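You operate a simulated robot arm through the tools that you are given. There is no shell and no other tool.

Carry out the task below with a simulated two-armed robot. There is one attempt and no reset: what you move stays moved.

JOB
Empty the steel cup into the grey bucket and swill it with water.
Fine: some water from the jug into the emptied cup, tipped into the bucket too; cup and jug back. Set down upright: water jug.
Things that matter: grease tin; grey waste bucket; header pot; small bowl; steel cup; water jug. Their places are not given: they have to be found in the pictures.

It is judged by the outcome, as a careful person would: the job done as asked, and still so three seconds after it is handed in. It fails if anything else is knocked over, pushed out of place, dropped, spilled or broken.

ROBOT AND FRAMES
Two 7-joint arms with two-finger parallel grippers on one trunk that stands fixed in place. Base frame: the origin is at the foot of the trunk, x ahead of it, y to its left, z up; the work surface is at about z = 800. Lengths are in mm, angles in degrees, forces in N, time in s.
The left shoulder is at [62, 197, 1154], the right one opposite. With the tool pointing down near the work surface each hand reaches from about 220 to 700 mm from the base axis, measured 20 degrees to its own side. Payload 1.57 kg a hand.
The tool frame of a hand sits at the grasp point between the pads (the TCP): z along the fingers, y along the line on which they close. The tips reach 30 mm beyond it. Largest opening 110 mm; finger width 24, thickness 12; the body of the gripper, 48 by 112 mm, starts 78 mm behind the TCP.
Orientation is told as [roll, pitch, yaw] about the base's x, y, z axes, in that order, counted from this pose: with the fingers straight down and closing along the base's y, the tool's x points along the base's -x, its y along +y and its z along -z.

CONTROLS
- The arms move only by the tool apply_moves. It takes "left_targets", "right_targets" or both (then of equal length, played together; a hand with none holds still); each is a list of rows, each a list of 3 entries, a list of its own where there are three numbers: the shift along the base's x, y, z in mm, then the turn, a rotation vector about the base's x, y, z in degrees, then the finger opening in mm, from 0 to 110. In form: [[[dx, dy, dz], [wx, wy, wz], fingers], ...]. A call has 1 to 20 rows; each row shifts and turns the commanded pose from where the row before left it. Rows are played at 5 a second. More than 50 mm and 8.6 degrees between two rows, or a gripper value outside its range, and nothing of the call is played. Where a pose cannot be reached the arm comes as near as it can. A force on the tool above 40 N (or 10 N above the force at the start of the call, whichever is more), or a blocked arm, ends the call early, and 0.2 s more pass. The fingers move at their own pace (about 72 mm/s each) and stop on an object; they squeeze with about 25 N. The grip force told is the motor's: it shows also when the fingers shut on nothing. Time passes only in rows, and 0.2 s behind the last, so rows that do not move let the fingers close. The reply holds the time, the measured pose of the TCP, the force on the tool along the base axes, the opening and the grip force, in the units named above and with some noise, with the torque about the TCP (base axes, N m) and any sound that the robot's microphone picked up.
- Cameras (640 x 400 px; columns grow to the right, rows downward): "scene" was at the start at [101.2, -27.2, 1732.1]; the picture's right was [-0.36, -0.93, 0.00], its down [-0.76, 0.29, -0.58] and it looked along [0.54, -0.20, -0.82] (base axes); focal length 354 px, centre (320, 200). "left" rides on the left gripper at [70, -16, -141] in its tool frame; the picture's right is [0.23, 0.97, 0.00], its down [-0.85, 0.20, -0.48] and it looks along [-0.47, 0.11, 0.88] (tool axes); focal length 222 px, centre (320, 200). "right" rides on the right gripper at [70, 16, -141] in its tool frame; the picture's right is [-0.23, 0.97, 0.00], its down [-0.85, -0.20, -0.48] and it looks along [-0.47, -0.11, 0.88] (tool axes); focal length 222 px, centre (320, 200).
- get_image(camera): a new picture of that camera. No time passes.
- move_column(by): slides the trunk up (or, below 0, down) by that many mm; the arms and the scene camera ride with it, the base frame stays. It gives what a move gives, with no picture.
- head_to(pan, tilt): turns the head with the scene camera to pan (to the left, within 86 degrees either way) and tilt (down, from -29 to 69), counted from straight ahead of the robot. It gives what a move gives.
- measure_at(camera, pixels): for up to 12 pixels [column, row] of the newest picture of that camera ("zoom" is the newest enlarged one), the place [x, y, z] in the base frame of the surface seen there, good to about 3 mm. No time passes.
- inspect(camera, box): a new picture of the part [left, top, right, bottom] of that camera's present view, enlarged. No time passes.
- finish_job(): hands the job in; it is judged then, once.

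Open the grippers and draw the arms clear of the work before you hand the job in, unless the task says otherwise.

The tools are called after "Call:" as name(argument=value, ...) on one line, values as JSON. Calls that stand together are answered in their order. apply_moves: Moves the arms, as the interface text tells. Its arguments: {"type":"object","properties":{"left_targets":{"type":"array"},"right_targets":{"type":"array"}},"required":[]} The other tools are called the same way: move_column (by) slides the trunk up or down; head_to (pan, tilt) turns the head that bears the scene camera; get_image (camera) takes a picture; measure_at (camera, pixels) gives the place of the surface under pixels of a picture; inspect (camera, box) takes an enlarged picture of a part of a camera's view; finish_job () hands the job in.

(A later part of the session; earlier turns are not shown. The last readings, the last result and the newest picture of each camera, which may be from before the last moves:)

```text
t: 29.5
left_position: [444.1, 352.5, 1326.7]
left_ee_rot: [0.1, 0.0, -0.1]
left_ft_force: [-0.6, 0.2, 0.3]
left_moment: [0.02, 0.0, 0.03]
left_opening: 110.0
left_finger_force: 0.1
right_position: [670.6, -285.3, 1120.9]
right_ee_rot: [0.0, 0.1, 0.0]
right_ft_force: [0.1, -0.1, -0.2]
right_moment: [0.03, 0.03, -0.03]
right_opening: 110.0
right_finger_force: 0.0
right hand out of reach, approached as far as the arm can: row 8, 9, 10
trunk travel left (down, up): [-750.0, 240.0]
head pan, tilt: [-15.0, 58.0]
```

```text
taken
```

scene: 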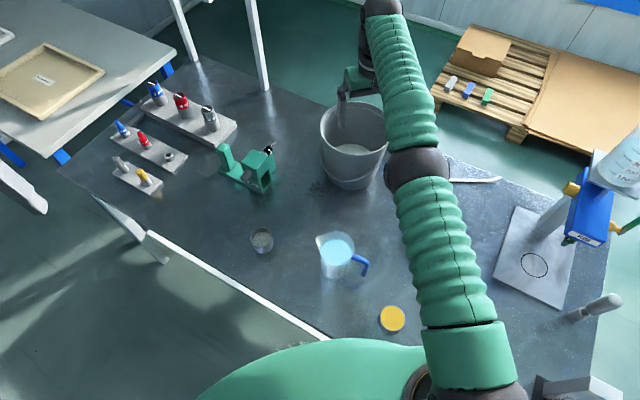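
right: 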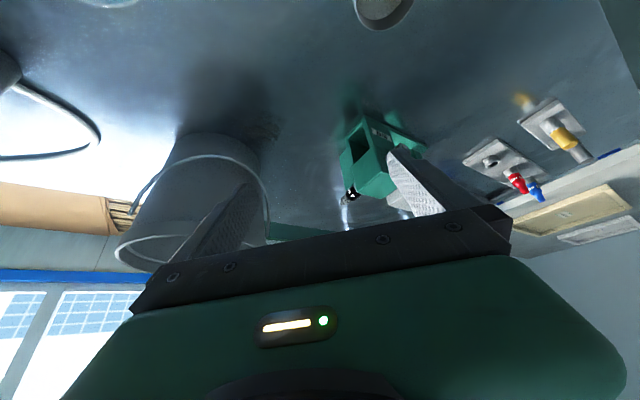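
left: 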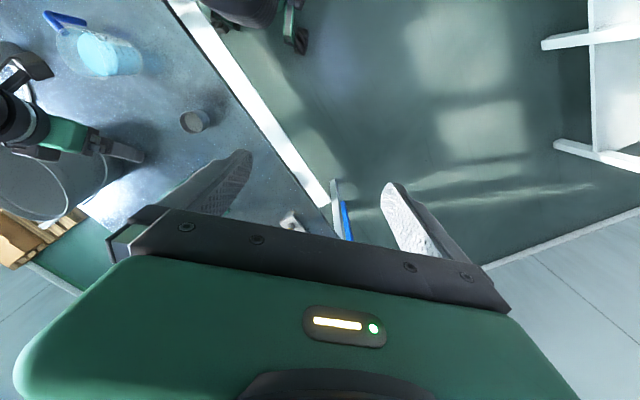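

Tool-down reach ends at x≈671 here; pitching brings the wrist back, so TCP can go forward while tilting. I continue the dry run by pitching in steps.

Call:
apply_moves(right_targets=[[[0, 0, 0], [0, -6, 0], 110], [[5, -2, 0], [0, -7.5, 0], 110], [[8, -2, 0], [0, -7.5, 0], 110], [[8, -2, 0], [0, -7.5, 0], 110], [[8, -2, 0], [0, -7.5, 0], 110], [[8, -2, 0], [0, -7.5, 0], 110], [[8, -2, 0], [0, -7.5, 0], 110], [[0, 0, 0], [0, -7.5, 0], 110]])

Call:
get_image(camera="scene")

```text
t: 31.3
left_position: [444.0, 353.7, 1325.6]
left_ee_rot: [0.1, -0.1, -0.1]
left_ft_force: [-0.5, 0.8, 0.4]
left_moment: [0.01, 0.01, 0.02]
left_opening: 109.8
left_finger_force: 0.2
right_position: [878.8, -328.6, 1144.5]
right_ee_rot: [0.0, -58.6, 0.0]
right_ft_force: [-0.8, -0.7, 0.4]
right_moment: [-0.01, 0.03, 0.02]
right_opening: 110.2
right_finger_force: 0.1
right hand out of reach, approached as far as the arm can: row 1, 2, 3, 4, 5, 6, 7, 8
trunk travel left (down, up): [-750.0, 240.0]
head pan, tilt: [-15.0, 58.0]
```

```text
taken
```

scene: 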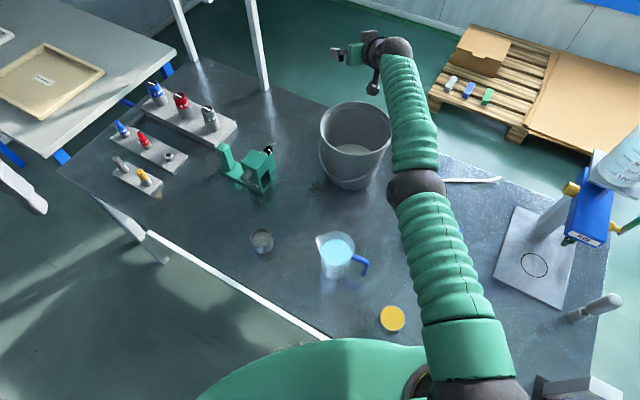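

The arm was locked straight at full stretch and the hand swung to x=879 instead. I'll bring it back toward the bucket with small moves and avoid full stretch from now on.

Call:
apply_moves(right_targets=[[[-10, 2, 0], [0, 0, 0], 110], [[-20, 4, -2], [0, 0, 0], 110], [[-25, 5, -5], [0, 0, 0], 110], [[-25, 5, -5], [0, 0, 0], 110], [[-25, 5, -5], [0, 0, 0], 110], [[-25, 5, -5], [0, 0, 0], 110], [[-20, 4, -2], [0, 0, 0], 110], [[-10, 2, 0], [0, 0, 0], 110]])

Call:
get_image(camera="scene")

```text
t: 33.1
left_position: [443.7, 354.3, 1326.5]
left_ee_rot: [0.1, 0.0, 0.0]
left_ft_force: [-0.4, 1.1, 0.3]
left_moment: [-0.01, 0.02, 0.0]
left_opening: 110.3
left_finger_force: 0.1
right_position: [714.9, -293.6, 1118.9]
right_ee_rot: [-0.1, -58.6, 0.0]
right_ft_force: [0.5, -0.6, -0.3]
right_moment: [0.01, 0.05, 0.0]
right_opening: 110.1
right_finger_force: 0.1
right hand out of reach, approached as far as the arm can: row 1
trunk travel left (down, up): [-750.0, 240.0]
head pan, tilt: [-15.0, 58.0]
```

```text
taken
```

scene: 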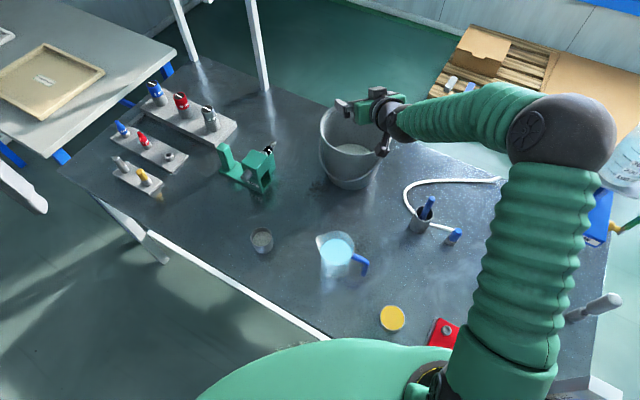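

Now TCP is at (715,-294,1119) with pitch -58.6, but the elbow swung out to the right near the header-pot stand (px 570,135). I'll measure how close it is.

Call:
measure_at(camera="scene", pixels=[[570, 120], [590, 140], [530, 130], [610, 130], [560, 250], [530, 330], [480, 115], [395, 130], [625, 165], [600, 210]])

Call:
head_to(pan=-45, tilt=45)

Call:
get_image(camera="scene")

```text
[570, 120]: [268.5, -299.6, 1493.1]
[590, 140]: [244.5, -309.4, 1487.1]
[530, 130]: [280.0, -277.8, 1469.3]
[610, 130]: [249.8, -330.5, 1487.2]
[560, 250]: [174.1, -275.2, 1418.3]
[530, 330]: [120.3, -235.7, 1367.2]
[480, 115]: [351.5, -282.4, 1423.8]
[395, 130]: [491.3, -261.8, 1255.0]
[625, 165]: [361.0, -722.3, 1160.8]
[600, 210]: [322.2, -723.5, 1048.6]
```

```text
t: 34.0
left_position: [444.9, 354.8, 1325.9]
left_ee_rot: [0.1, 0.1, 0.0]
left_ft_force: [0.8, 0.0, -0.4]
left_moment: [0.05, -0.03, 0.01]
left_opening: 110.0
left_finger_force: 0.0
right_position: [715.8, -293.8, 1119.7]
right_ee_rot: [-0.1, -58.4, 0.1]
right_ft_force: [-0.2, -0.3, -0.7]
right_moment: [-0.03, 0.02, 0.02]
right_opening: 109.9
right_finger_force: 0.1
trunk travel left (down, up): [-750.0, 240.0]
head pan, tilt: [-45.0, 45.0]
```

```text
taken
```

scene: 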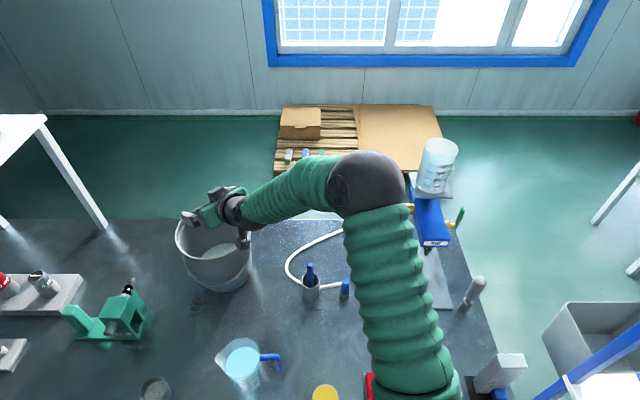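

The elbow is actually high (z≈1450, y≈-310), far from the stand. I continue the dry-run pitching at this position toward -110°.

Call:
apply_moves(right_targets=[[[0, 0, 0], [0, -6, 0], 110], [[0, 0, 0], [0, -7.5, 0], 110], [[0, 0, 0], [0, -7.5, 0], 110], [[0, 0, 0], [0, -7.5, 0], 110], [[0, 0, 0], [0, -7.5, 0], 110], [[0, 0, 0], [0, -7.5, 0], 110], [[0, 0, 0], [0, -7.5, 0], 110]])

Call:
get_image(camera="scene")

```text
t: 35.6
left_position: [444.6, 353.5, 1326.4]
left_ee_rot: [0.1, -0.1, 0.0]
left_ft_force: [1.5, 0.4, 0.6]
left_moment: [0.0, 0.0, 0.0]
left_opening: 109.9
left_finger_force: 0.0
right_position: [716.7, -292.6, 1118.3]
right_ee_rot: [179.9, -70.5, -180.0]
right_ft_force: [0.7, -0.1, 0.5]
right_moment: [-0.04, -0.02, -0.02]
right_opening: 110.1
right_finger_force: 0.1
trunk travel left (down, up): [-750.0, 240.0]
head pan, tilt: [-45.0, 45.0]
```

```text
taken
```

scene: 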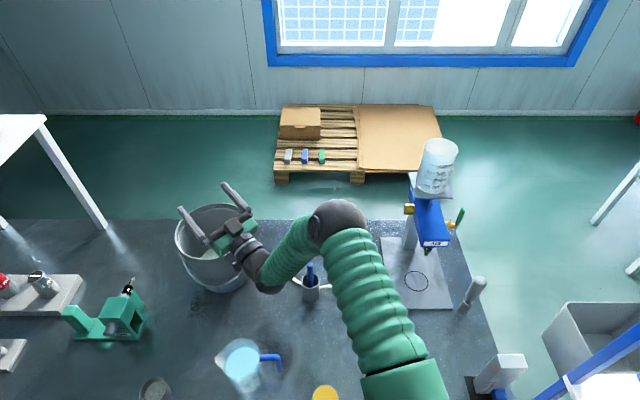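

Pitch -109.5° is reached with TCP steady at (717,-293,1118). I'll test a bit further, to about -125°, then look at the hand relative to the bucket rim.

Call:
apply_moves(right_targets=[[[0, 0, 0], [0, -7.5, 0], 110], [[0, 0, 0], [0, -7.5, 0], 110]])

Call:
inspect(camera="scene", box=[130, 150, 370, 300])

Call:
measure_at(camera="zoom", pixels=[[270, 190], [320, 250], [360, 330], [180, 150], [250, 120], [300, 300], [340, 260]])

```text
t: 36.2
left_position: [444.7, 353.9, 1326.6]
left_ee_rot: [0.2, 0.0, 0.1]
left_ft_force: [-0.4, -0.2, -0.1]
left_moment: [-0.02, -0.01, 0.04]
left_opening: 110.0
left_finger_force: 0.1
right_position: [715.2, -293.9, 1119.5]
right_ee_rot: [180.1, -55.4, -180.0]
right_ft_force: [-1.8, 0.9, -0.6]
right_moment: [0.05, 0.14, 0.01]
right_opening: 110.2
right_finger_force: 0.1
trunk travel left (down, up): [-750.0, 240.0]
head pan, tilt: [-45.0, 45.0]
```

```text
2.67 times, centred on (250, 225) of scene
```

zoom: 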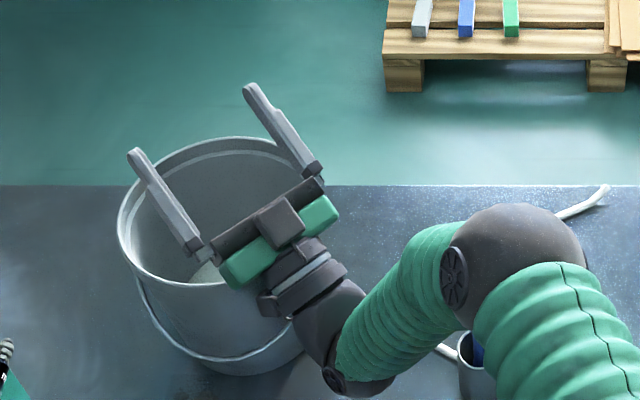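

```text
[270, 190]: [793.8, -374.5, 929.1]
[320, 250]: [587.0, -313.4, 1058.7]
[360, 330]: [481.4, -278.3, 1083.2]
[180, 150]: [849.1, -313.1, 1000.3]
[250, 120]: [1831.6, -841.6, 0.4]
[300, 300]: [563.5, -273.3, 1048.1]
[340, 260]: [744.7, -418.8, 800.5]
```

-125° works, but at that height the wrist camera gets close to the bucket wall, so the real pour must be higher (TCP z≈1180). I'll return the hand to about -57° and check that the bucket has not moved.

Call:
apply_moves(right_targets=[[[0, 0, 5], [0, 6, 0], 110], [[0, 0, 5], [0, 7.5, 0], 110], [[0, 0, 5], [0, 7.5, 0], 110], [[0, 0, 5], [0, 7.5, 0], 110], [[0, 0, 0], [0, 7.5, 0], 110], [[0, 0, 0], [0, 7.5, 0], 110], [[0, 0, 0], [0, 7.5, 0], 110], [[0, 0, 0], [0, 7.5, 0], 110], [[0, 0, 0], [0, 7.5, 0], 110]])

Call:
head_to(pan=-15, tilt=58)

Call:
get_image(camera="scene")

```text
t: 38.2
left_position: [443.8, 354.4, 1326.8]
left_ee_rot: [0.0, 0.1, 0.0]
left_ft_force: [1.1, -0.1, -0.4]
left_moment: [-0.01, 0.03, -0.02]
left_opening: 110.1
left_finger_force: 0.2
right_position: [714.5, -293.7, 1139.8]
right_ee_rot: [0.0, -58.5, 0.0]
right_ft_force: [-1.1, -0.6, 0.9]
right_moment: [0.04, -0.01, 0.0]
right_opening: 110.0
right_finger_force: 0.0
trunk travel left (down, up): [-750.0, 240.0]
head pan, tilt: [-45.0, 45.0]
```

```text
t: 39.2
left_position: [444.6, 354.1, 1326.7]
left_ee_rot: [0.1, 0.0, 0.0]
left_ft_force: [0.2, 0.0, -0.3]
left_moment: [0.01, 0.03, 0.01]
left_opening: 110.1
left_finger_force: 0.1
right_position: [715.6, -293.8, 1140.2]
right_ee_rot: [-0.1, -58.5, -0.1]
right_ft_force: [-0.6, -0.5, 0.1]
right_moment: [-0.01, -0.04, 0.01]
right_opening: 110.0
right_finger_force: 0.0
trunk travel left (down, up): [-750.0, 240.0]
head pan, tilt: [-15.0, 58.0]
```

```text
taken
```

scene: 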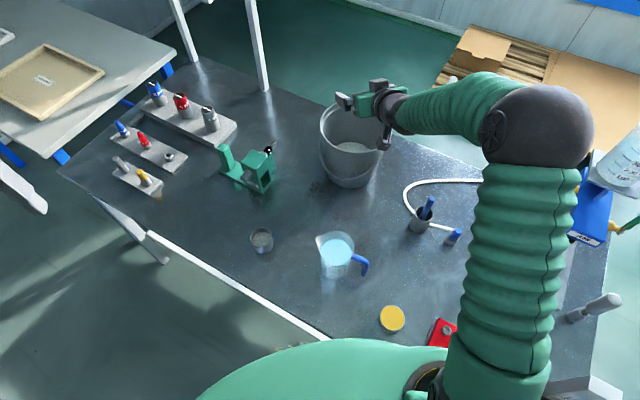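

The bucket looks unmoved. I'll raise the trunk 80 mm for more comfortable reach, then bring the hand back to tool-down while pulling in toward x≈620.

Call:
move_column(by=80)

Call:
apply_moves(right_targets=[[[-10, 5, 0], [0, 6, 0], 110], [[-15, 8, 0], [0, 7.5, 0], 110], [[-15, 8, 0], [0, 7.5, 0], 110], [[-15, 10, 0], [0, 7.5, 0], 110], [[-15, 10, -5], [0, 7.5, 0], 110], [[-15, 15, -5], [0, 7.5, 0], 110], [[-15, 15, -5], [0, 7.5, 0], 110], [[-5, 20, -5], [0, 7.5, 0], 110]])

Call:
get_image(camera="scene")

```text
t: 40.4
left_position: [443.7, 353.5, 1406.7]
left_ee_rot: [0.0, -0.1, 0.0]
left_ft_force: [0.3, -0.5, 0.1]
left_moment: [-0.03, 0.02, -0.02]
left_opening: 109.8
left_finger_force: 0.1
right_position: [716.9, -294.2, 1219.9]
right_ee_rot: [-0.1, -58.4, 0.1]
right_ft_force: [-0.1, 0.9, -0.6]
right_moment: [-0.02, 0.0, 0.04]
right_opening: 110.2
right_finger_force: 0.1
trunk travel left (down, up): [-830.0, 160.0]
head pan, tilt: [-15.0, 58.0]
```

```text
t: 42.1
left_position: [446.8, 354.9, 1406.7]
left_ee_rot: [0.0, 0.1, 0.0]
left_ft_force: [-0.4, 0.0, 1.0]
left_moment: [0.02, 0.01, 0.01]
left_opening: 110.1
left_finger_force: 0.1
right_position: [611.7, -201.8, 1200.7]
right_ee_rot: [-0.1, 0.2, 0.0]
right_ft_force: [0.6, 0.4, -0.6]
right_moment: [-0.01, 0.01, -0.06]
right_opening: 110.0
right_finger_force: 0.1
trunk travel left (down, up): [-830.0, 160.0]
head pan, tilt: [-15.0, 58.0]
```

```text
taken
```

scene: 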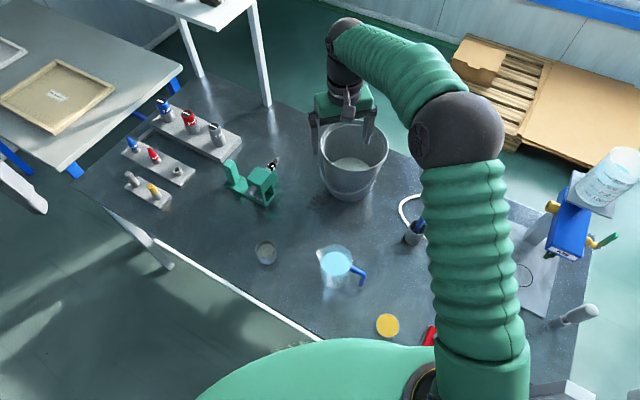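

The transition is smooth and reversible. Now I move tool-down to above the cup at (554,28), descending to about z=1000.

Call:
apply_moves(right_targets=[[[-3, 15, -5], [0, 0, 0], 110], [[-7, 30, -10], [0, 0, 0], 110], [[-8, 30, -15], [0, 0, 0], 110], [[-8, 35, -20], [0, 0, 0], 110], [[-8, 35, -25], [0, 0, 0], 110], [[-8, 35, -25], [0, 0, 0], 110], [[-8, 30, -25], [0, 0, 0], 110], [[-7, 20, -25], [0, 0, 0], 110], [[0, 0, -30], [0, 0, 0], 110], [[0, 0, -20], [0, 0, 0], 110]])

Call:
get_image(camera="scene")

Call:
get_image(camera="right")

```text
t: 44.4
left_position: [444.3, 354.1, 1406.5]
left_ee_rot: [0.0, 0.0, -0.1]
left_ft_force: [0.0, -0.4, 0.3]
left_moment: [0.0, -0.03, 0.01]
left_opening: 110.2
left_finger_force: 0.2
right_position: [555.1, 28.3, 999.0]
right_ee_rot: [-0.1, 0.1, 0.0]
right_ft_force: [-0.1, -0.7, 0.0]
right_moment: [0.01, 0.05, 0.01]
right_opening: 110.0
right_finger_force: 0.1
trunk travel left (down, up): [-830.0, 160.0]
head pan, tilt: [-15.0, 58.0]
```

```text
taken
```

scene: 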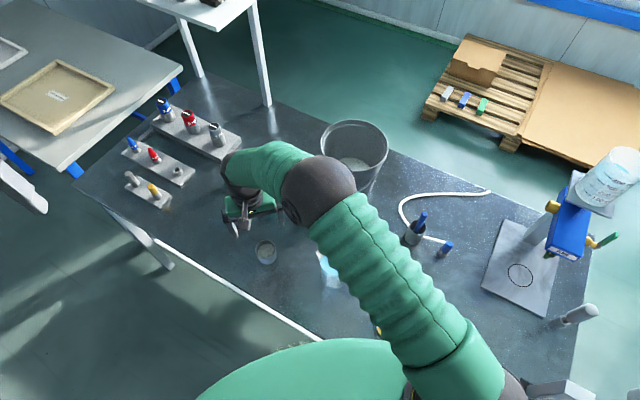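

```text
taken
```

right: 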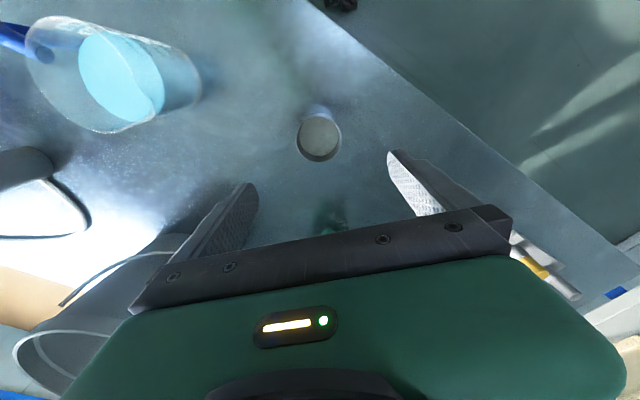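

The right-hand view shows the cup rim centred near (320,137), matching expectation. I'll measure the rim from this closer camera to refine the centre.

Call:
inspect(camera="right", box=[270, 95, 366, 155])

Call:
measure_at(camera="zoom", pixels=[[184, 250], [320, 130], [460, 240], [330, 435], [320, 260], [180, 290], [470, 300], [250, 160], [400, 160]])

```text
6.67 times, centred on (318, 125) of right
```

zoom: 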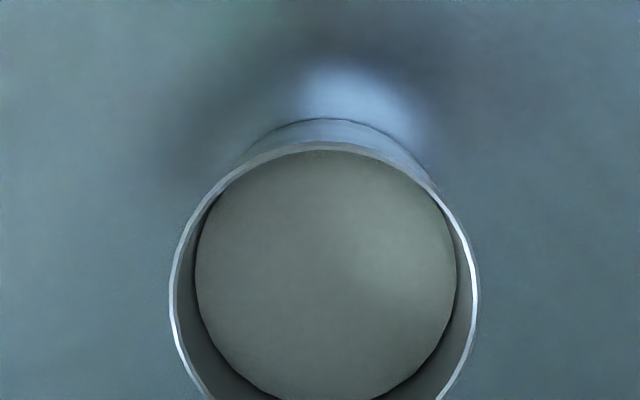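

```text
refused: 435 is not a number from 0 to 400
```

The rim in the zoom spans columns 170–478, centre ≈324. I'll measure points on it.

Call:
measure_at(camera="zoom", pixels=[[171, 300], [476, 300], [325, 146], [325, 270], [200, 385], [455, 370], [184, 250], [466, 250]])

```text
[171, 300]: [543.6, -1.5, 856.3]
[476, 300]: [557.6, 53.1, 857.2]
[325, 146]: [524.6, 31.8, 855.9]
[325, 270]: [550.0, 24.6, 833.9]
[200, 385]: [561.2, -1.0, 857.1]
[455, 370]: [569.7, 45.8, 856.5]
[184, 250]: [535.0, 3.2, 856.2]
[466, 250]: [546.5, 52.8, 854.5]
```

Cup centre fits (553,26) with radius ≈28. I shift by (-2,-2) and descend to TCP z≈836 with fingers open, then check before closing.

Call:
apply_moves(right_targets=[[[-2, -2, -15], [0, 0, 0], 110], [[0, 0, -30], [0, 0, 0], 110], [[0, 0, -30], [0, 0, 0], 110], [[0, 0, -30], [0, 0, 0], 110], [[0, 0, -25], [0, 0, 0], 110], [[0, 0, -18], [0, 0, 0], 110], [[0, 0, -10], [0, 0, 0], 110], [[0, 0, -5], [0, 0, 0], 110]])

Call:
get_image(camera="right")

Call:
get_image(camera="scene")

```text
t: 46.1
left_position: [443.7, 355.5, 1406.0]
left_ee_rot: [0.0, 0.0, -0.1]
left_ft_force: [-0.6, 0.5, -0.2]
left_moment: [0.04, -0.01, -0.01]
left_opening: 109.9
left_finger_force: 0.1
right_position: [551.6, 25.4, 837.1]
right_ee_rot: [-0.1, 0.0, 0.1]
right_ft_force: [-0.7, -0.3, 0.0]
right_moment: [-0.01, 0.0, 0.03]
right_opening: 110.0
right_finger_force: 0.1
trunk travel left (down, up): [-830.0, 160.0]
head pan, tilt: [-15.0, 58.0]
```

```text
taken
```

right: 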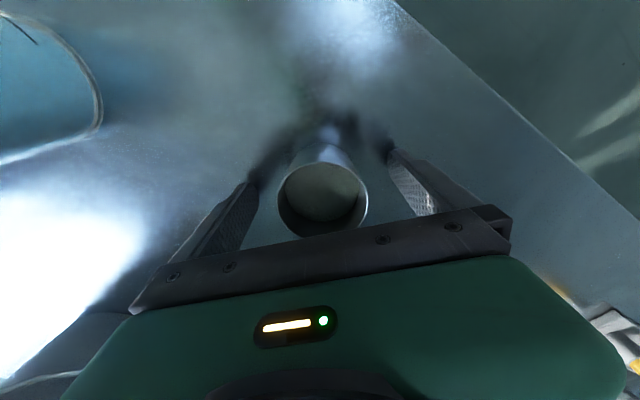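

```text
taken
```

scene: 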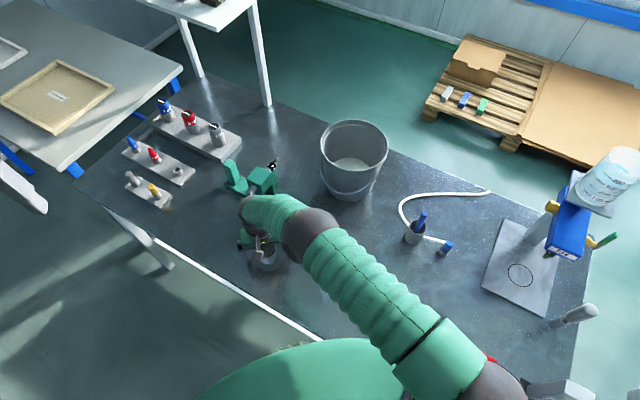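

The cup sits centred between the open fingers (cup at (322,195) in the right view). Now I close the fingers on it.

Call:
apply_moves(right_targets=[[[0, 0, 0], [0, 0, 0], 80], [[0, 0, 0], [0, 0, 0], 50], [[0, 0, 0], [0, 0, 0], 40], [[0, 0, 0], [0, 0, 0], 40], [[0, 0, 0], [0, 0, 0], 40]])

Call:
get_image(camera="right")

```text
t: 47.4
left_position: [444.9, 355.9, 1406.1]
left_ee_rot: [0.1, 0.0, 0.0]
left_ft_force: [0.0, 0.2, -0.2]
left_moment: [-0.01, 0.05, -0.02]
left_opening: 110.0
left_finger_force: 0.1
right_position: [551.4, 25.1, 837.1]
right_ee_rot: [-0.1, 0.0, 0.0]
right_ft_force: [-0.9, 0.7, 0.4]
right_moment: [-0.04, 0.02, 0.05]
right_opening: 58.9
right_finger_force: 25.1
trunk travel left (down, up): [-830.0, 160.0]
head pan, tilt: [-15.0, 58.0]
```

```text
taken
```

right: 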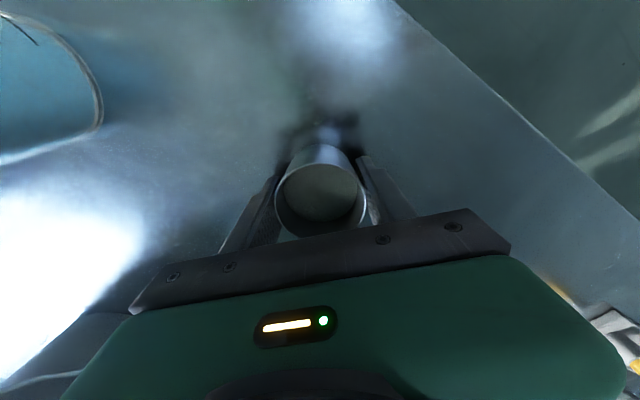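

The cup is gripped at opening 58.9 mm with 25 N. I lift it straight up, gently.

Call:
apply_moves(right_targets=[[[0, 0, 4], [0, 0, 0], 40], [[0, 0, 8], [0, 0, 0], 40], [[0, 0, 14], [0, 0, 0], 40], [[0, 0, 20], [0, 0, 0], 40], [[0, 0, 24], [0, 0, 0], 40], [[0, 0, 24], [0, 0, 0], 40], [[0, 0, 24], [0, 0, 0], 40], [[0, 0, 20], [0, 0, 0], 40], [[0, 0, 14], [0, 0, 0], 40], [[0, 0, 8], [0, 0, 0], 40]])

Call:
get_image(camera="right")

Call:
get_image(camera="scene")

```text
t: 49.5
left_position: [443.8, 356.3, 1406.6]
left_ee_rot: [0.0, 0.0, 0.1]
left_ft_force: [0.6, -0.2, -0.7]
left_moment: [0.01, -0.04, -0.01]
left_opening: 110.1
left_finger_force: 0.1
right_position: [551.5, 26.2, 997.5]
right_ee_rot: [-0.1, -0.1, 0.0]
right_ft_force: [0.6, -0.6, -1.2]
right_moment: [-0.02, 0.01, 0.0]
right_opening: 58.9
right_finger_force: 24.9
trunk travel left (down, up): [-830.0, 160.0]
head pan, tilt: [-15.0, 58.0]
```

```text
taken
```

right: 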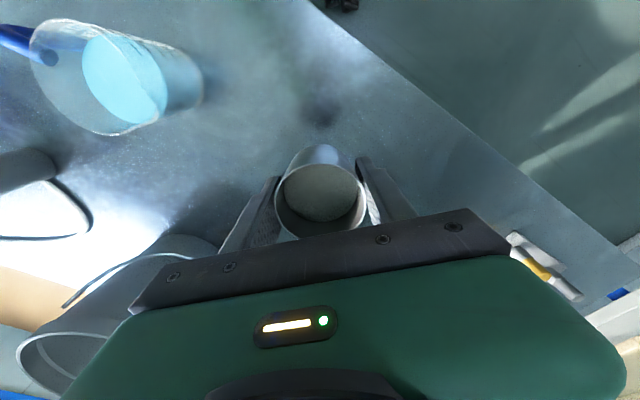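

```text
taken
```

scene: 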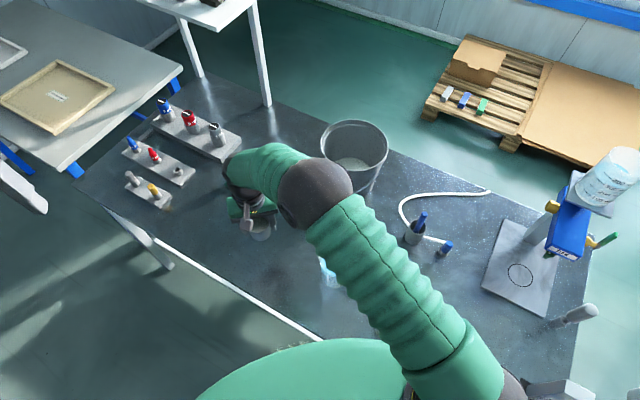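

The cup is lifted level with contents intact (about 1.2 N). Next I carry it, kept upright, to (645,-270,1131) at the near edge of the bucket, with a smooth speed profile.

Call:
apply_moves(right_targets=[[[2, -6, 8], [0, 0, 0], 40], [[4, -12, 12], [0, 0, 0], 40], [[6, -18, 16], [0, 0, 0], 40], [[7, -22, 18], [0, 0, 0], 40], [[7, -24, 10], [0, 0, 0], 40], [[7, -24, 10], [0, 0, 0], 40], [[7, -24, 10], [0, 0, 0], 40], [[7, -24, 10], [0, 0, 0], 40], [[7, -24, 10], [0, 0, 0], 40], [[7, -24, 10], [0, 0, 0], 40], [[7, -24, 10], [0, 0, 0], 40], [[7, -24, 10], [0, 0, 0], 40], [[7, -20, 0], [0, 0, 0], 40], [[6, -14, 0], [0, 0, 0], 40], [[4, -8, 0], [0, 0, 0], 40], [[1, -4, 0], [0, 0, 0], 40]])

Call:
get_image(camera="scene")

Call:
get_image(camera="right")

```text
t: 53.0
left_position: [444.6, 354.3, 1406.1]
left_ee_rot: [0.1, 0.0, 0.0]
left_ft_force: [-0.2, -0.7, 0.3]
left_moment: [-0.01, 0.0, -0.01]
left_opening: 109.9
left_finger_force: 0.0
right_position: [646.2, -271.6, 1131.7]
right_ee_rot: [-0.1, 0.0, 0.1]
right_ft_force: [0.4, -0.2, -1.2]
right_moment: [-0.01, -0.01, -0.05]
right_opening: 58.8
right_finger_force: 25.1
trunk travel left (down, up): [-830.0, 160.0]
head pan, tilt: [-15.0, 58.0]
```

```text
taken
```

scene: 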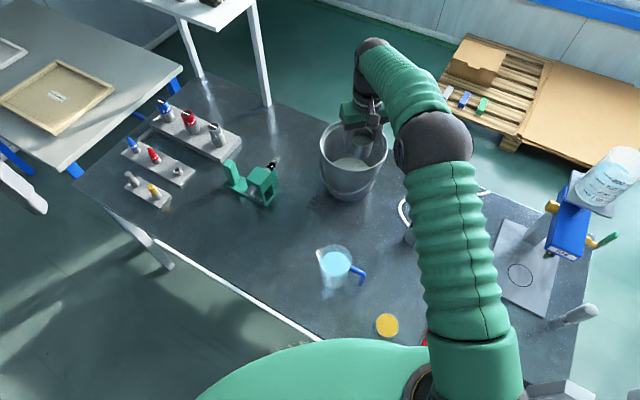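

```text
taken
```

right: 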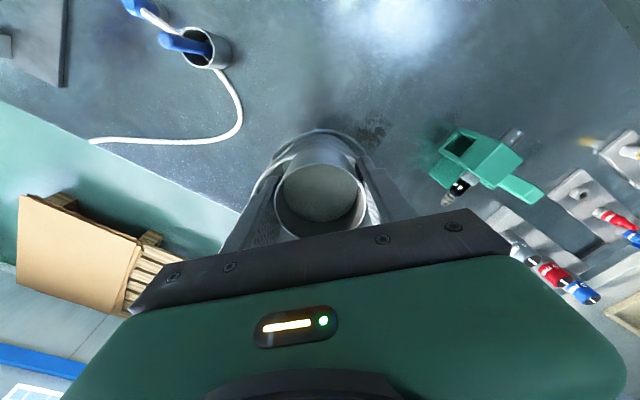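

The cup hangs upright near the bucket's near rim. Now I move forward over the bucket with up to about 30° of tilt (below the spill angle), ending at x≈757, y≈-297.

Call:
apply_moves(right_targets=[[[6, -3, 0], [0, -3, 0], 40], [[12, -4, 0], [0, -5, 0], 40], [[18, -4, 0], [0, -5, 0], 40], [[18, -4, 0], [0, -5, 0], 40], [[18, -4, 0], [0, -4, 0], 40], [[18, -4, 0], [0, -4, 0], 40], [[12, -2, 0], [0, -3, 0], 40], [[8, 0, 0], [0, -1, 0], 40]])

Call:
get_image(camera="right")

Call:
get_image(camera="scene")

```text
t: 54.8
left_position: [444.5, 354.5, 1405.0]
left_ee_rot: [0.0, 0.1, -0.1]
left_ft_force: [0.3, 0.1, -0.3]
left_moment: [0.01, 0.01, 0.0]
left_opening: 110.1
left_finger_force: 0.0
right_position: [754.5, -296.5, 1130.6]
right_ee_rot: [-0.1, -29.9, 0.0]
right_ft_force: [0.3, -0.5, -0.7]
right_moment: [0.04, 0.02, -0.01]
right_opening: 58.6
right_finger_force: 25.5
trunk travel left (down, up): [-830.0, 160.0]
head pan, tilt: [-15.0, 58.0]
```

```text
taken
```

right: 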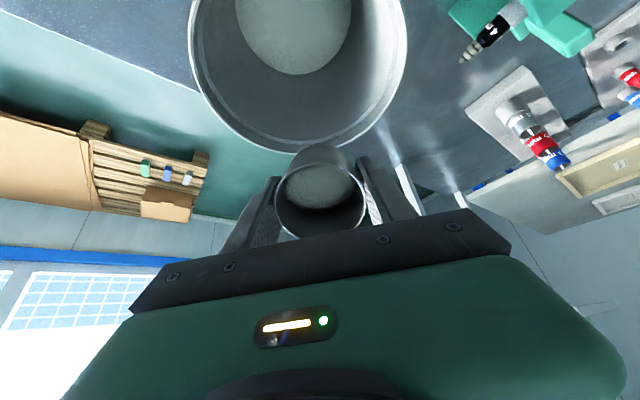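

```text
taken
```

scene: 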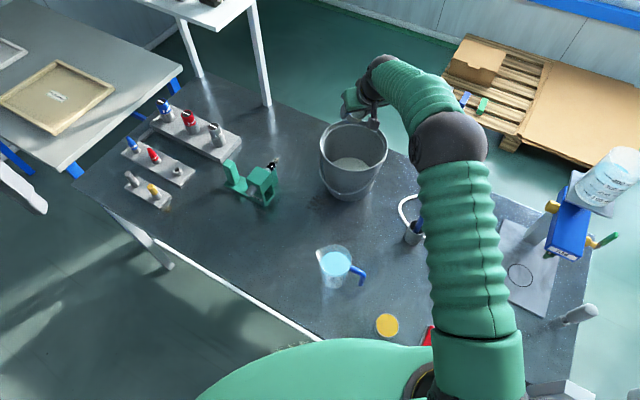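

The cup is over the bucket at 30° with nothing spilled. I continue tilting slowly while rising to z≈1180.

Call:
apply_moves(right_targets=[[[0, 0, 5], [0, -3, 0], 40], [[0, 0, 5], [0, -4, 0], 40], [[0, 0, 5], [0, -4, 0], 40], [[0, 0, 5], [0, -4, 0], 40], [[0, 0, 5], [0, -4, 0], 40], [[0, 0, 5], [0, -4, 0], 40], [[0, 0, 5], [0, -4, 0], 40], [[0, 0, 5], [0, -4, 0], 40], [[0, 0, 5], [0, -4, 0], 40], [[0, 0, 5], [0, -4, 0], 40]])

Call:
get_image(camera="right")

Call:
inspect(camera="scene", box=[280, 30, 440, 230])

```text
t: 57.0
left_position: [444.4, 352.6, 1407.3]
left_ee_rot: [0.0, 0.0, 0.0]
left_ft_force: [0.4, -0.4, -0.5]
left_moment: [-0.01, -0.01, -0.01]
left_opening: 110.1
left_finger_force: 0.0
right_position: [754.8, -296.4, 1181.0]
right_ee_rot: [-0.1, -69.1, 0.0]
right_ft_force: [0.6, 0.4, -0.5]
right_moment: [0.02, 0.01, -0.01]
right_opening: 58.6
right_finger_force: 25.1
trunk travel left (down, up): [-830.0, 160.0]
head pan, tilt: [-15.0, 58.0]
```

```text
taken
```

right: 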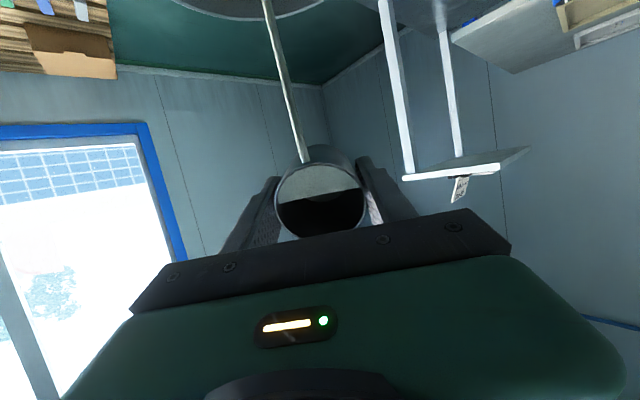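

```text
2.00 times, centred on (360, 130) of scene
```

zoom: 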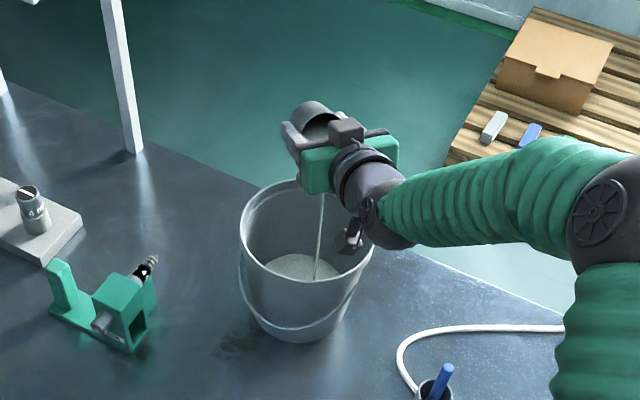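

The contents are pouring as a thin stream from the lip into the middle of the bucket. I continue tilting to about -120° and let it drain.

Call:
apply_moves(right_targets=[[[0, 0, 0], [0, -4, 0], 40], [[0, 0, 0], [0, -4, 0], 40], [[0, 0, 0], [0, -4, 0], 40], [[0, 0, 1], [0, -4, 0], 40], [[0, 0, 1], [0, -4, 0], 40], [[0, 0, 1], [0, -4, 0], 40], [[0, 0, 1], [0, -5, 0], 40], [[0, 0, 1], [0, -5, 0], 40], [[0, 0, 1], [0, -5, 0], 40], [[0, 0, 1], [0, -5, 0], 40], [[0, 0, 1], [0, -5, 0], 40]])

Call:
get_image(camera="right")

Call:
inspect(camera="scene", box=[280, 30, 440, 230])

```text
t: 59.4
left_position: [446.0, 354.3, 1407.1]
left_ee_rot: [0.1, -0.1, 0.0]
left_ft_force: [0.2, -0.1, 0.3]
left_moment: [0.0, -0.03, 0.03]
left_opening: 110.1
left_finger_force: 0.1
right_position: [755.6, -296.7, 1188.8]
right_ee_rot: [179.9, -62.0, -179.9]
right_ft_force: [0.1, -0.2, -1.8]
right_moment: [0.01, 0.02, -0.02]
right_opening: 59.0
right_finger_force: 25.0
trunk travel left (down, up): [-830.0, 160.0]
head pan, tilt: [-15.0, 58.0]
```

```text
taken
```

right: 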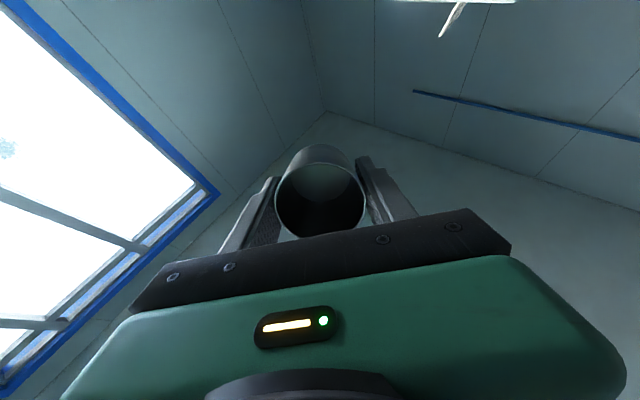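

```text
2.00 times, centred on (360, 130) of scene
```

zoom: 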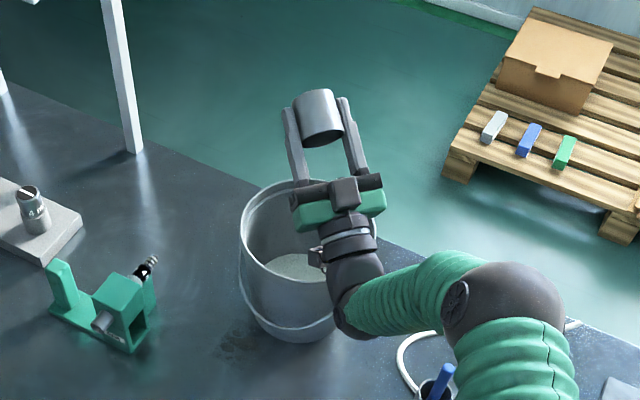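

At -118° the cup looks empty. I hold a second to drain and then look into it closely.

Call:
apply_moves(right_targets=[[[0, 0, 1], [0, -4, 0], 40], [[0, 0, 1], [0, -3, 0], 40], [[0, 0, 0], [0, 0, 0], 40], [[0, 0, 0], [0, 0, 0], 40], [[0, 0, 0], [0, 0, 0], 40], [[0, 0, 0], [0, 0, 0], 40], [[0, 0, 0], [0, 0, 0], 40]])

Call:
inspect(camera="right", box=[260, 130, 388, 250])

Call:
inspect(camera="scene", box=[300, 80, 420, 220])

```text
t: 61.0
left_position: [444.2, 353.6, 1406.7]
left_ee_rot: [0.1, 0.1, 0.0]
left_ft_force: [0.4, 0.1, -0.2]
left_moment: [0.01, 0.02, 0.0]
left_opening: 110.1
left_finger_force: 0.0
right_position: [754.7, -295.5, 1192.0]
right_ee_rot: [180.0, -55.0, 180.0]
right_ft_force: [-1.4, -0.5, -0.5]
right_moment: [-0.02, -0.01, 0.02]
right_opening: 59.0
right_finger_force: 25.1
trunk travel left (down, up): [-830.0, 160.0]
head pan, tilt: [-15.0, 58.0]
```

```text
3.33 times, centred on (324, 190) of right
```

zoom: 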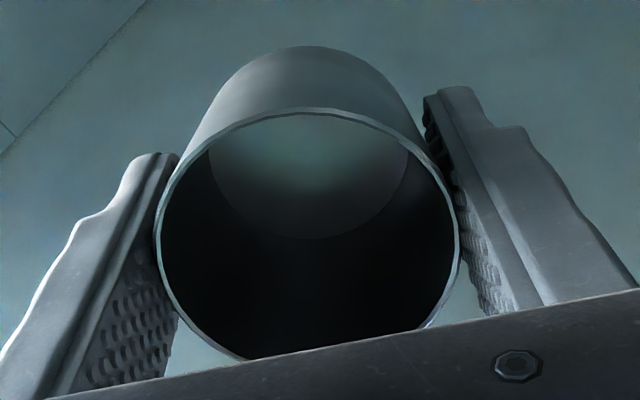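

```text
2.86 times, centred on (360, 150) of scene
```

zoom: 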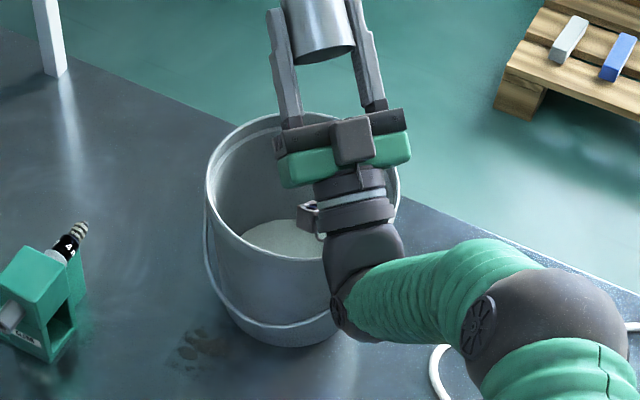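

The cup is empty and its bottom shows clean of liquid, with no spill visible around the bucket. I rotate it back upright in reverse order, pulling back from the bucket.

Call:
apply_moves(right_targets=[[[0, 0, 0], [0, 5, 0], 40], [[0, 0, 0], [0, 7.5, 0], 40], [[0, 0, 0], [0, 7.5, 0], 40], [[0, 0, 0], [0, 7.5, 0], 40], [[0, 0, 0], [0, 7.5, 0], 40], [[0, 0, 0], [0, 7.5, 0], 40], [[0, 0, 0], [0, 7.5, 0], 40], [[0, 0, -8], [0, 7.5, 0], 40], [[0, 0, -10], [0, 7.5, 0], 40], [[0, 0, -10], [0, 7.5, 0], 40], [[-5, 0, -10], [0, 7.5, 0], 40], [[-12, 3, -5], [0, 7.5, 0], 40], [[-18, 4, 0], [0, 7.5, 0], 40], [[-20, 4, 0], [0, 7.5, 0], 40], [[-20, 4, 0], [0, 7.5, 0], 40], [[-20, 4, 0], [0, 7.5, 0], 40], [[-12, 4, 0], [0, 7.5, 0], 40]])

Call:
get_image(camera="right")

Call:
get_image(camera="scene")

```text
t: 64.5
left_position: [445.0, 354.4, 1406.9]
left_ee_rot: [0.0, 0.1, 0.0]
left_ft_force: [-0.3, -0.1, 0.1]
left_moment: [-0.04, -0.01, -0.01]
left_opening: 110.1
left_finger_force: 0.1
right_position: [650.4, -272.7, 1147.9]
right_ee_rot: [-0.2, 0.0, 0.0]
right_ft_force: [-0.2, 0.9, -1.4]
right_moment: [0.03, 0.06, 0.0]
right_opening: 58.6
right_finger_force: 25.2
trunk travel left (down, up): [-830.0, 160.0]
head pan, tilt: [-15.0, 58.0]
```

```text
taken
```

right: 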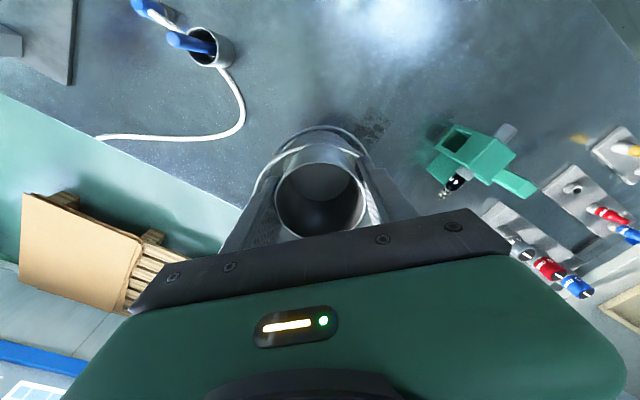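

```text
taken
```

scene: 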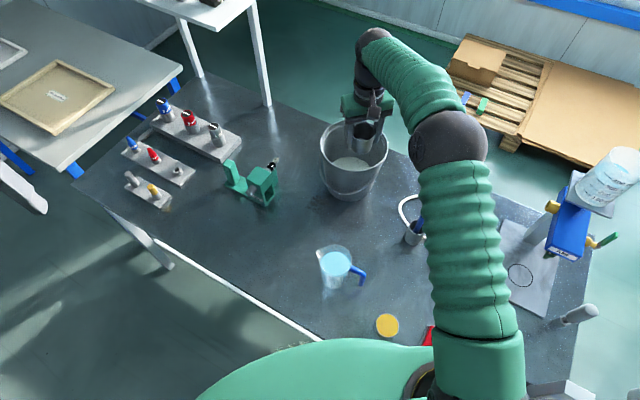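

The cup is upright and empty. While the jug is in clear view at (335,265), I'll measure its rim, spout and handle precisely.

Call:
inspect(camera="scene", box=[295, 235, 391, 295])

Call:
measure_at(camera="zoom", pixels=[[150, 115], [160, 105], [230, 70], [300, 70], [370, 110], [380, 170], [340, 240], [260, 265], [200, 240], [170, 180], [440, 225], [440, 320]])

```text
6.67 times, centred on (343, 265) of scene
```

zoom: 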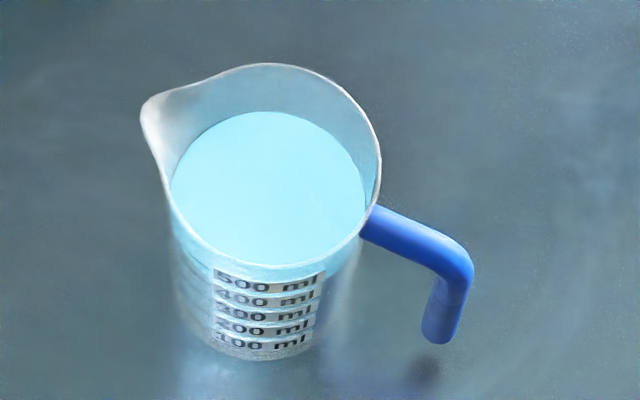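

```text
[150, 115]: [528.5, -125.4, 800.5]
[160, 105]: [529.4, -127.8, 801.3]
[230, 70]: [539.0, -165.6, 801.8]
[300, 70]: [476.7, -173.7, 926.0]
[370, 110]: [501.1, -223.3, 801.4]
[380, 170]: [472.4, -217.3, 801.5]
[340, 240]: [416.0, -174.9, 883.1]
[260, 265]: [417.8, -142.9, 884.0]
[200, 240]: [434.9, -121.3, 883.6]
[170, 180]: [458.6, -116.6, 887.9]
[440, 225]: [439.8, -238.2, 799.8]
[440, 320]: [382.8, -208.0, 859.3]
```

I'll take more points on the water surface outline to fix the jug's centre.

Call:
measure_at(camera="zoom", pixels=[[270, 114], [320, 130], [350, 160], [362, 195], [350, 225], [300, 258], [230, 255], [185, 220], [175, 190], [185, 155], [220, 125], [268, 185]])

Call:
measure_at(camera="zoom", pixels=[[375, 215], [400, 225], [430, 240], [460, 255], [465, 290], [440, 335], [250, 355], [200, 330], [300, 350], [315, 320], [180, 290], [240, 280]])

```text
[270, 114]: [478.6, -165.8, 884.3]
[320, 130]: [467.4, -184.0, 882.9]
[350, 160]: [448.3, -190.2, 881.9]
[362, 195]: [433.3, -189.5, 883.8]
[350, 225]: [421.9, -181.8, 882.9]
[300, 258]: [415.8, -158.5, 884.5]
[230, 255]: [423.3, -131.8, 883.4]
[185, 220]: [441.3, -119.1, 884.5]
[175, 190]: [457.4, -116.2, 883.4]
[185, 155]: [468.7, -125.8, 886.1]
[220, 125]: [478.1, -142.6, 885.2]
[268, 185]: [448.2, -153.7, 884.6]
```

```text
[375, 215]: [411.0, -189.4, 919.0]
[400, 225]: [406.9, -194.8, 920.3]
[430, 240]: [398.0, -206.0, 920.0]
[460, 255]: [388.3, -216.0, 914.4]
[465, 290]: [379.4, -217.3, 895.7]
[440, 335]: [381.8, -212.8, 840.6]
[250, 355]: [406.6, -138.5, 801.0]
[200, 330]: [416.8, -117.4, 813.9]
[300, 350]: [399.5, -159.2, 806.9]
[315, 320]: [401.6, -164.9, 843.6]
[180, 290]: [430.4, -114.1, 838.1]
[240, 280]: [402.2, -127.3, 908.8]
```

The jug centre is near (446,-155), outer radius ≈45, and the spout–handle line is at about 47°. I'll set the cup down temporarily at about (530,-40), closer to the jug so the pour is within comfortable reach; first move above that spot.

Call:
apply_moves(right_targets=[[[-4, 8, 0], [0, 0, 0], 40], [[-8, 16, -5], [0, 0, 0], 40], [[-11, 22, -14], [0, 0, 0], 40], [[-11, 22, -14], [0, 0, 0], 40], [[-11, 22, -14], [0, 0, 0], 40], [[-11, 22, -14], [0, 0, 0], 40], [[-11, 22, -14], [0, 0, 0], 40], [[-11, 22, -14], [0, 0, 0], 40], [[-11, 22, -14], [0, 0, 0], 40], [[-11, 22, -14], [0, 0, 0], 40], [[-11, 22, -14], [0, 0, 0], 40], [[-6, 8, -10], [0, 0, 0], 40], [[-3, 3, -7], [0, 0, 0], 40]])

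Call:
get_image(camera="right")

Call:
get_image(camera="scene")

```text
t: 67.3
left_position: [443.6, 355.1, 1406.3]
left_ee_rot: [0.0, 0.0, 0.0]
left_ft_force: [-0.4, 0.1, 0.0]
left_moment: [0.03, -0.04, 0.03]
left_opening: 110.1
left_finger_force: 0.0
right_position: [528.7, -38.8, 1000.1]
right_ee_rot: [0.0, 0.0, 0.1]
right_ft_force: [-0.3, 0.0, -0.6]
right_moment: [-0.01, -0.03, 0.0]
right_opening: 58.8
right_finger_force: 24.7
trunk travel left (down, up): [-830.0, 160.0]
head pan, tilt: [-15.0, 58.0]
```

```text
taken
```

right: 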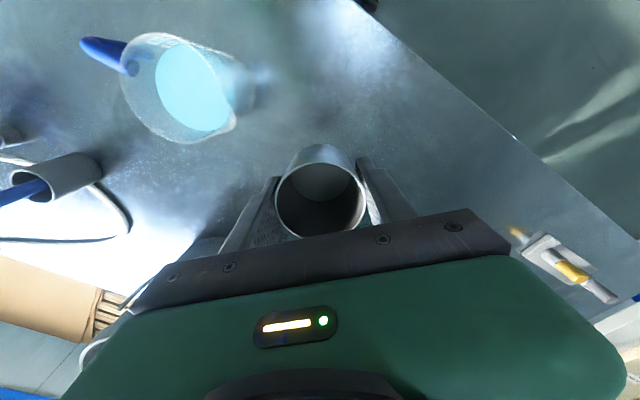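

```text
taken
```

scene: 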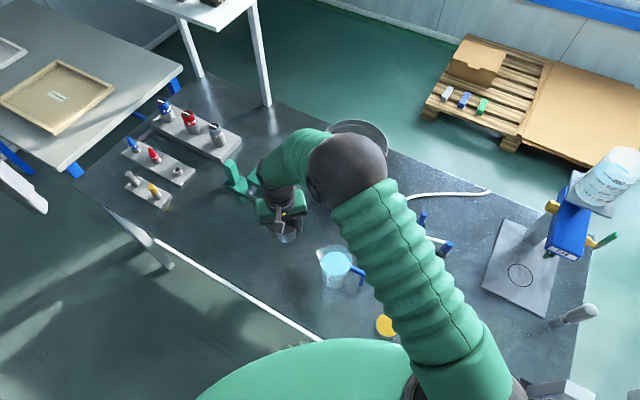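

The cup is above (529,-39), and the jug is well clear to the right. I descend to just above the bench and set the cup down gently.

Call:
apply_moves(right_targets=[[[0, 0, -15], [0, 0, 0], 40], [[0, 0, -25], [0, 0, 0], 40], [[0, 0, -30], [0, 0, 0], 40], [[0, 0, -30], [0, 0, 0], 40], [[0, 0, -25], [0, 0, 0], 40], [[0, 0, -18], [0, 0, 0], 40], [[0, 0, -10], [0, 0, 0], 40], [[0, 0, -5], [0, 0, 0], 40], [[0, 0, -3], [0, 0, 0], 40]])

```text
t: 69.3
left_position: [444.9, 354.3, 1406.6]
left_ee_rot: [0.0, -0.1, 0.1]
left_ft_force: [-0.6, -0.1, 0.8]
left_moment: [-0.03, -0.01, 0.0]
left_opening: 109.6
left_finger_force: 0.1
right_position: [527.3, -39.1, 839.2]
right_ee_rot: [-0.1, -0.1, -0.1]
right_ft_force: [0.4, 0.2, 0.6]
right_moment: [-0.03, -0.03, -0.02]
right_opening: 58.5
right_finger_force: 25.1
trunk travel left (down, up): [-830.0, 160.0]
head pan, tilt: [-15.0, 58.0]
```

Now at 839.2 (grasp was at 837.1). I lower in 1 mm steps to touch down.

Call:
apply_moves(right_targets=[[[0, 0, -1], [0, 0, 0], 40], [[0, 0, -1], [0, 0, 0], 40], [[0, 0, 0], [0, 0, 0], 40]])

```text
t: 70.2
left_position: [442.3, 356.4, 1406.0]
left_ee_rot: [0.0, -0.1, 0.0]
left_ft_force: [-1.1, 0.3, -1.1]
left_moment: [0.01, 0.01, -0.04]
left_opening: 110.0
left_finger_force: 0.0
right_position: [526.4, -39.4, 838.4]
right_ee_rot: [-0.1, -0.1, 0.0]
right_ft_force: [0.3, -1.5, 15.1]
right_moment: [-0.01, 0.05, -0.03]
right_opening: 58.5
right_finger_force: 25.0
trunk travel left (down, up): [-830.0, 160.0]
head pan, tilt: [-15.0, 58.0]
```

The force of 15 N shows the cup is seated on the bench. I relax 1 mm and open the fingers.

Call:
apply_moves(right_targets=[[[0, 0, 0.7], [0, 0, 0], 40], [[0, 0, 0], [0, 0, 0], 64], [[0, 0, 0], [0, 0, 0], 90], [[0, 0, 0], [0, 0, 0], 110], [[0, 0, 0], [0, 0, 0], 110], [[0, 0, 0], [0, 0, 0], 110]])

Call:
get_image(camera="right")

```text
t: 71.5
left_position: [443.3, 355.8, 1407.2]
left_ee_rot: [0.0, 0.0, -0.1]
left_ft_force: [-0.3, -0.4, -0.3]
left_moment: [0.0, 0.0, 0.01]
left_opening: 109.8
left_finger_force: 0.0
right_position: [527.9, -38.8, 837.4]
right_ee_rot: [0.0, 0.1, 0.0]
right_ft_force: [0.6, 0.2, 0.1]
right_moment: [-0.02, 0.01, 0.0]
right_opening: 110.0
right_finger_force: 0.1
trunk travel left (down, up): [-830.0, 160.0]
head pan, tilt: [-15.0, 58.0]
```

```text
taken
```

right: 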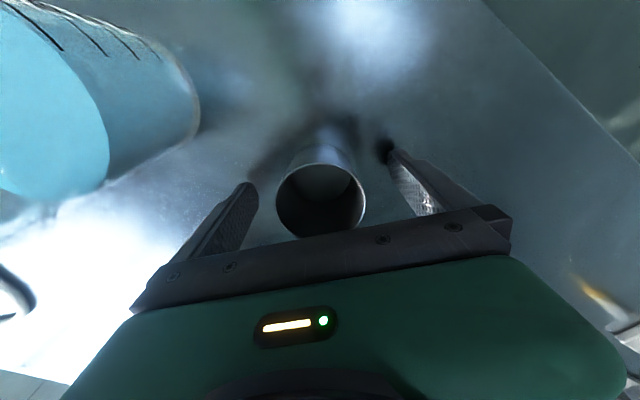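

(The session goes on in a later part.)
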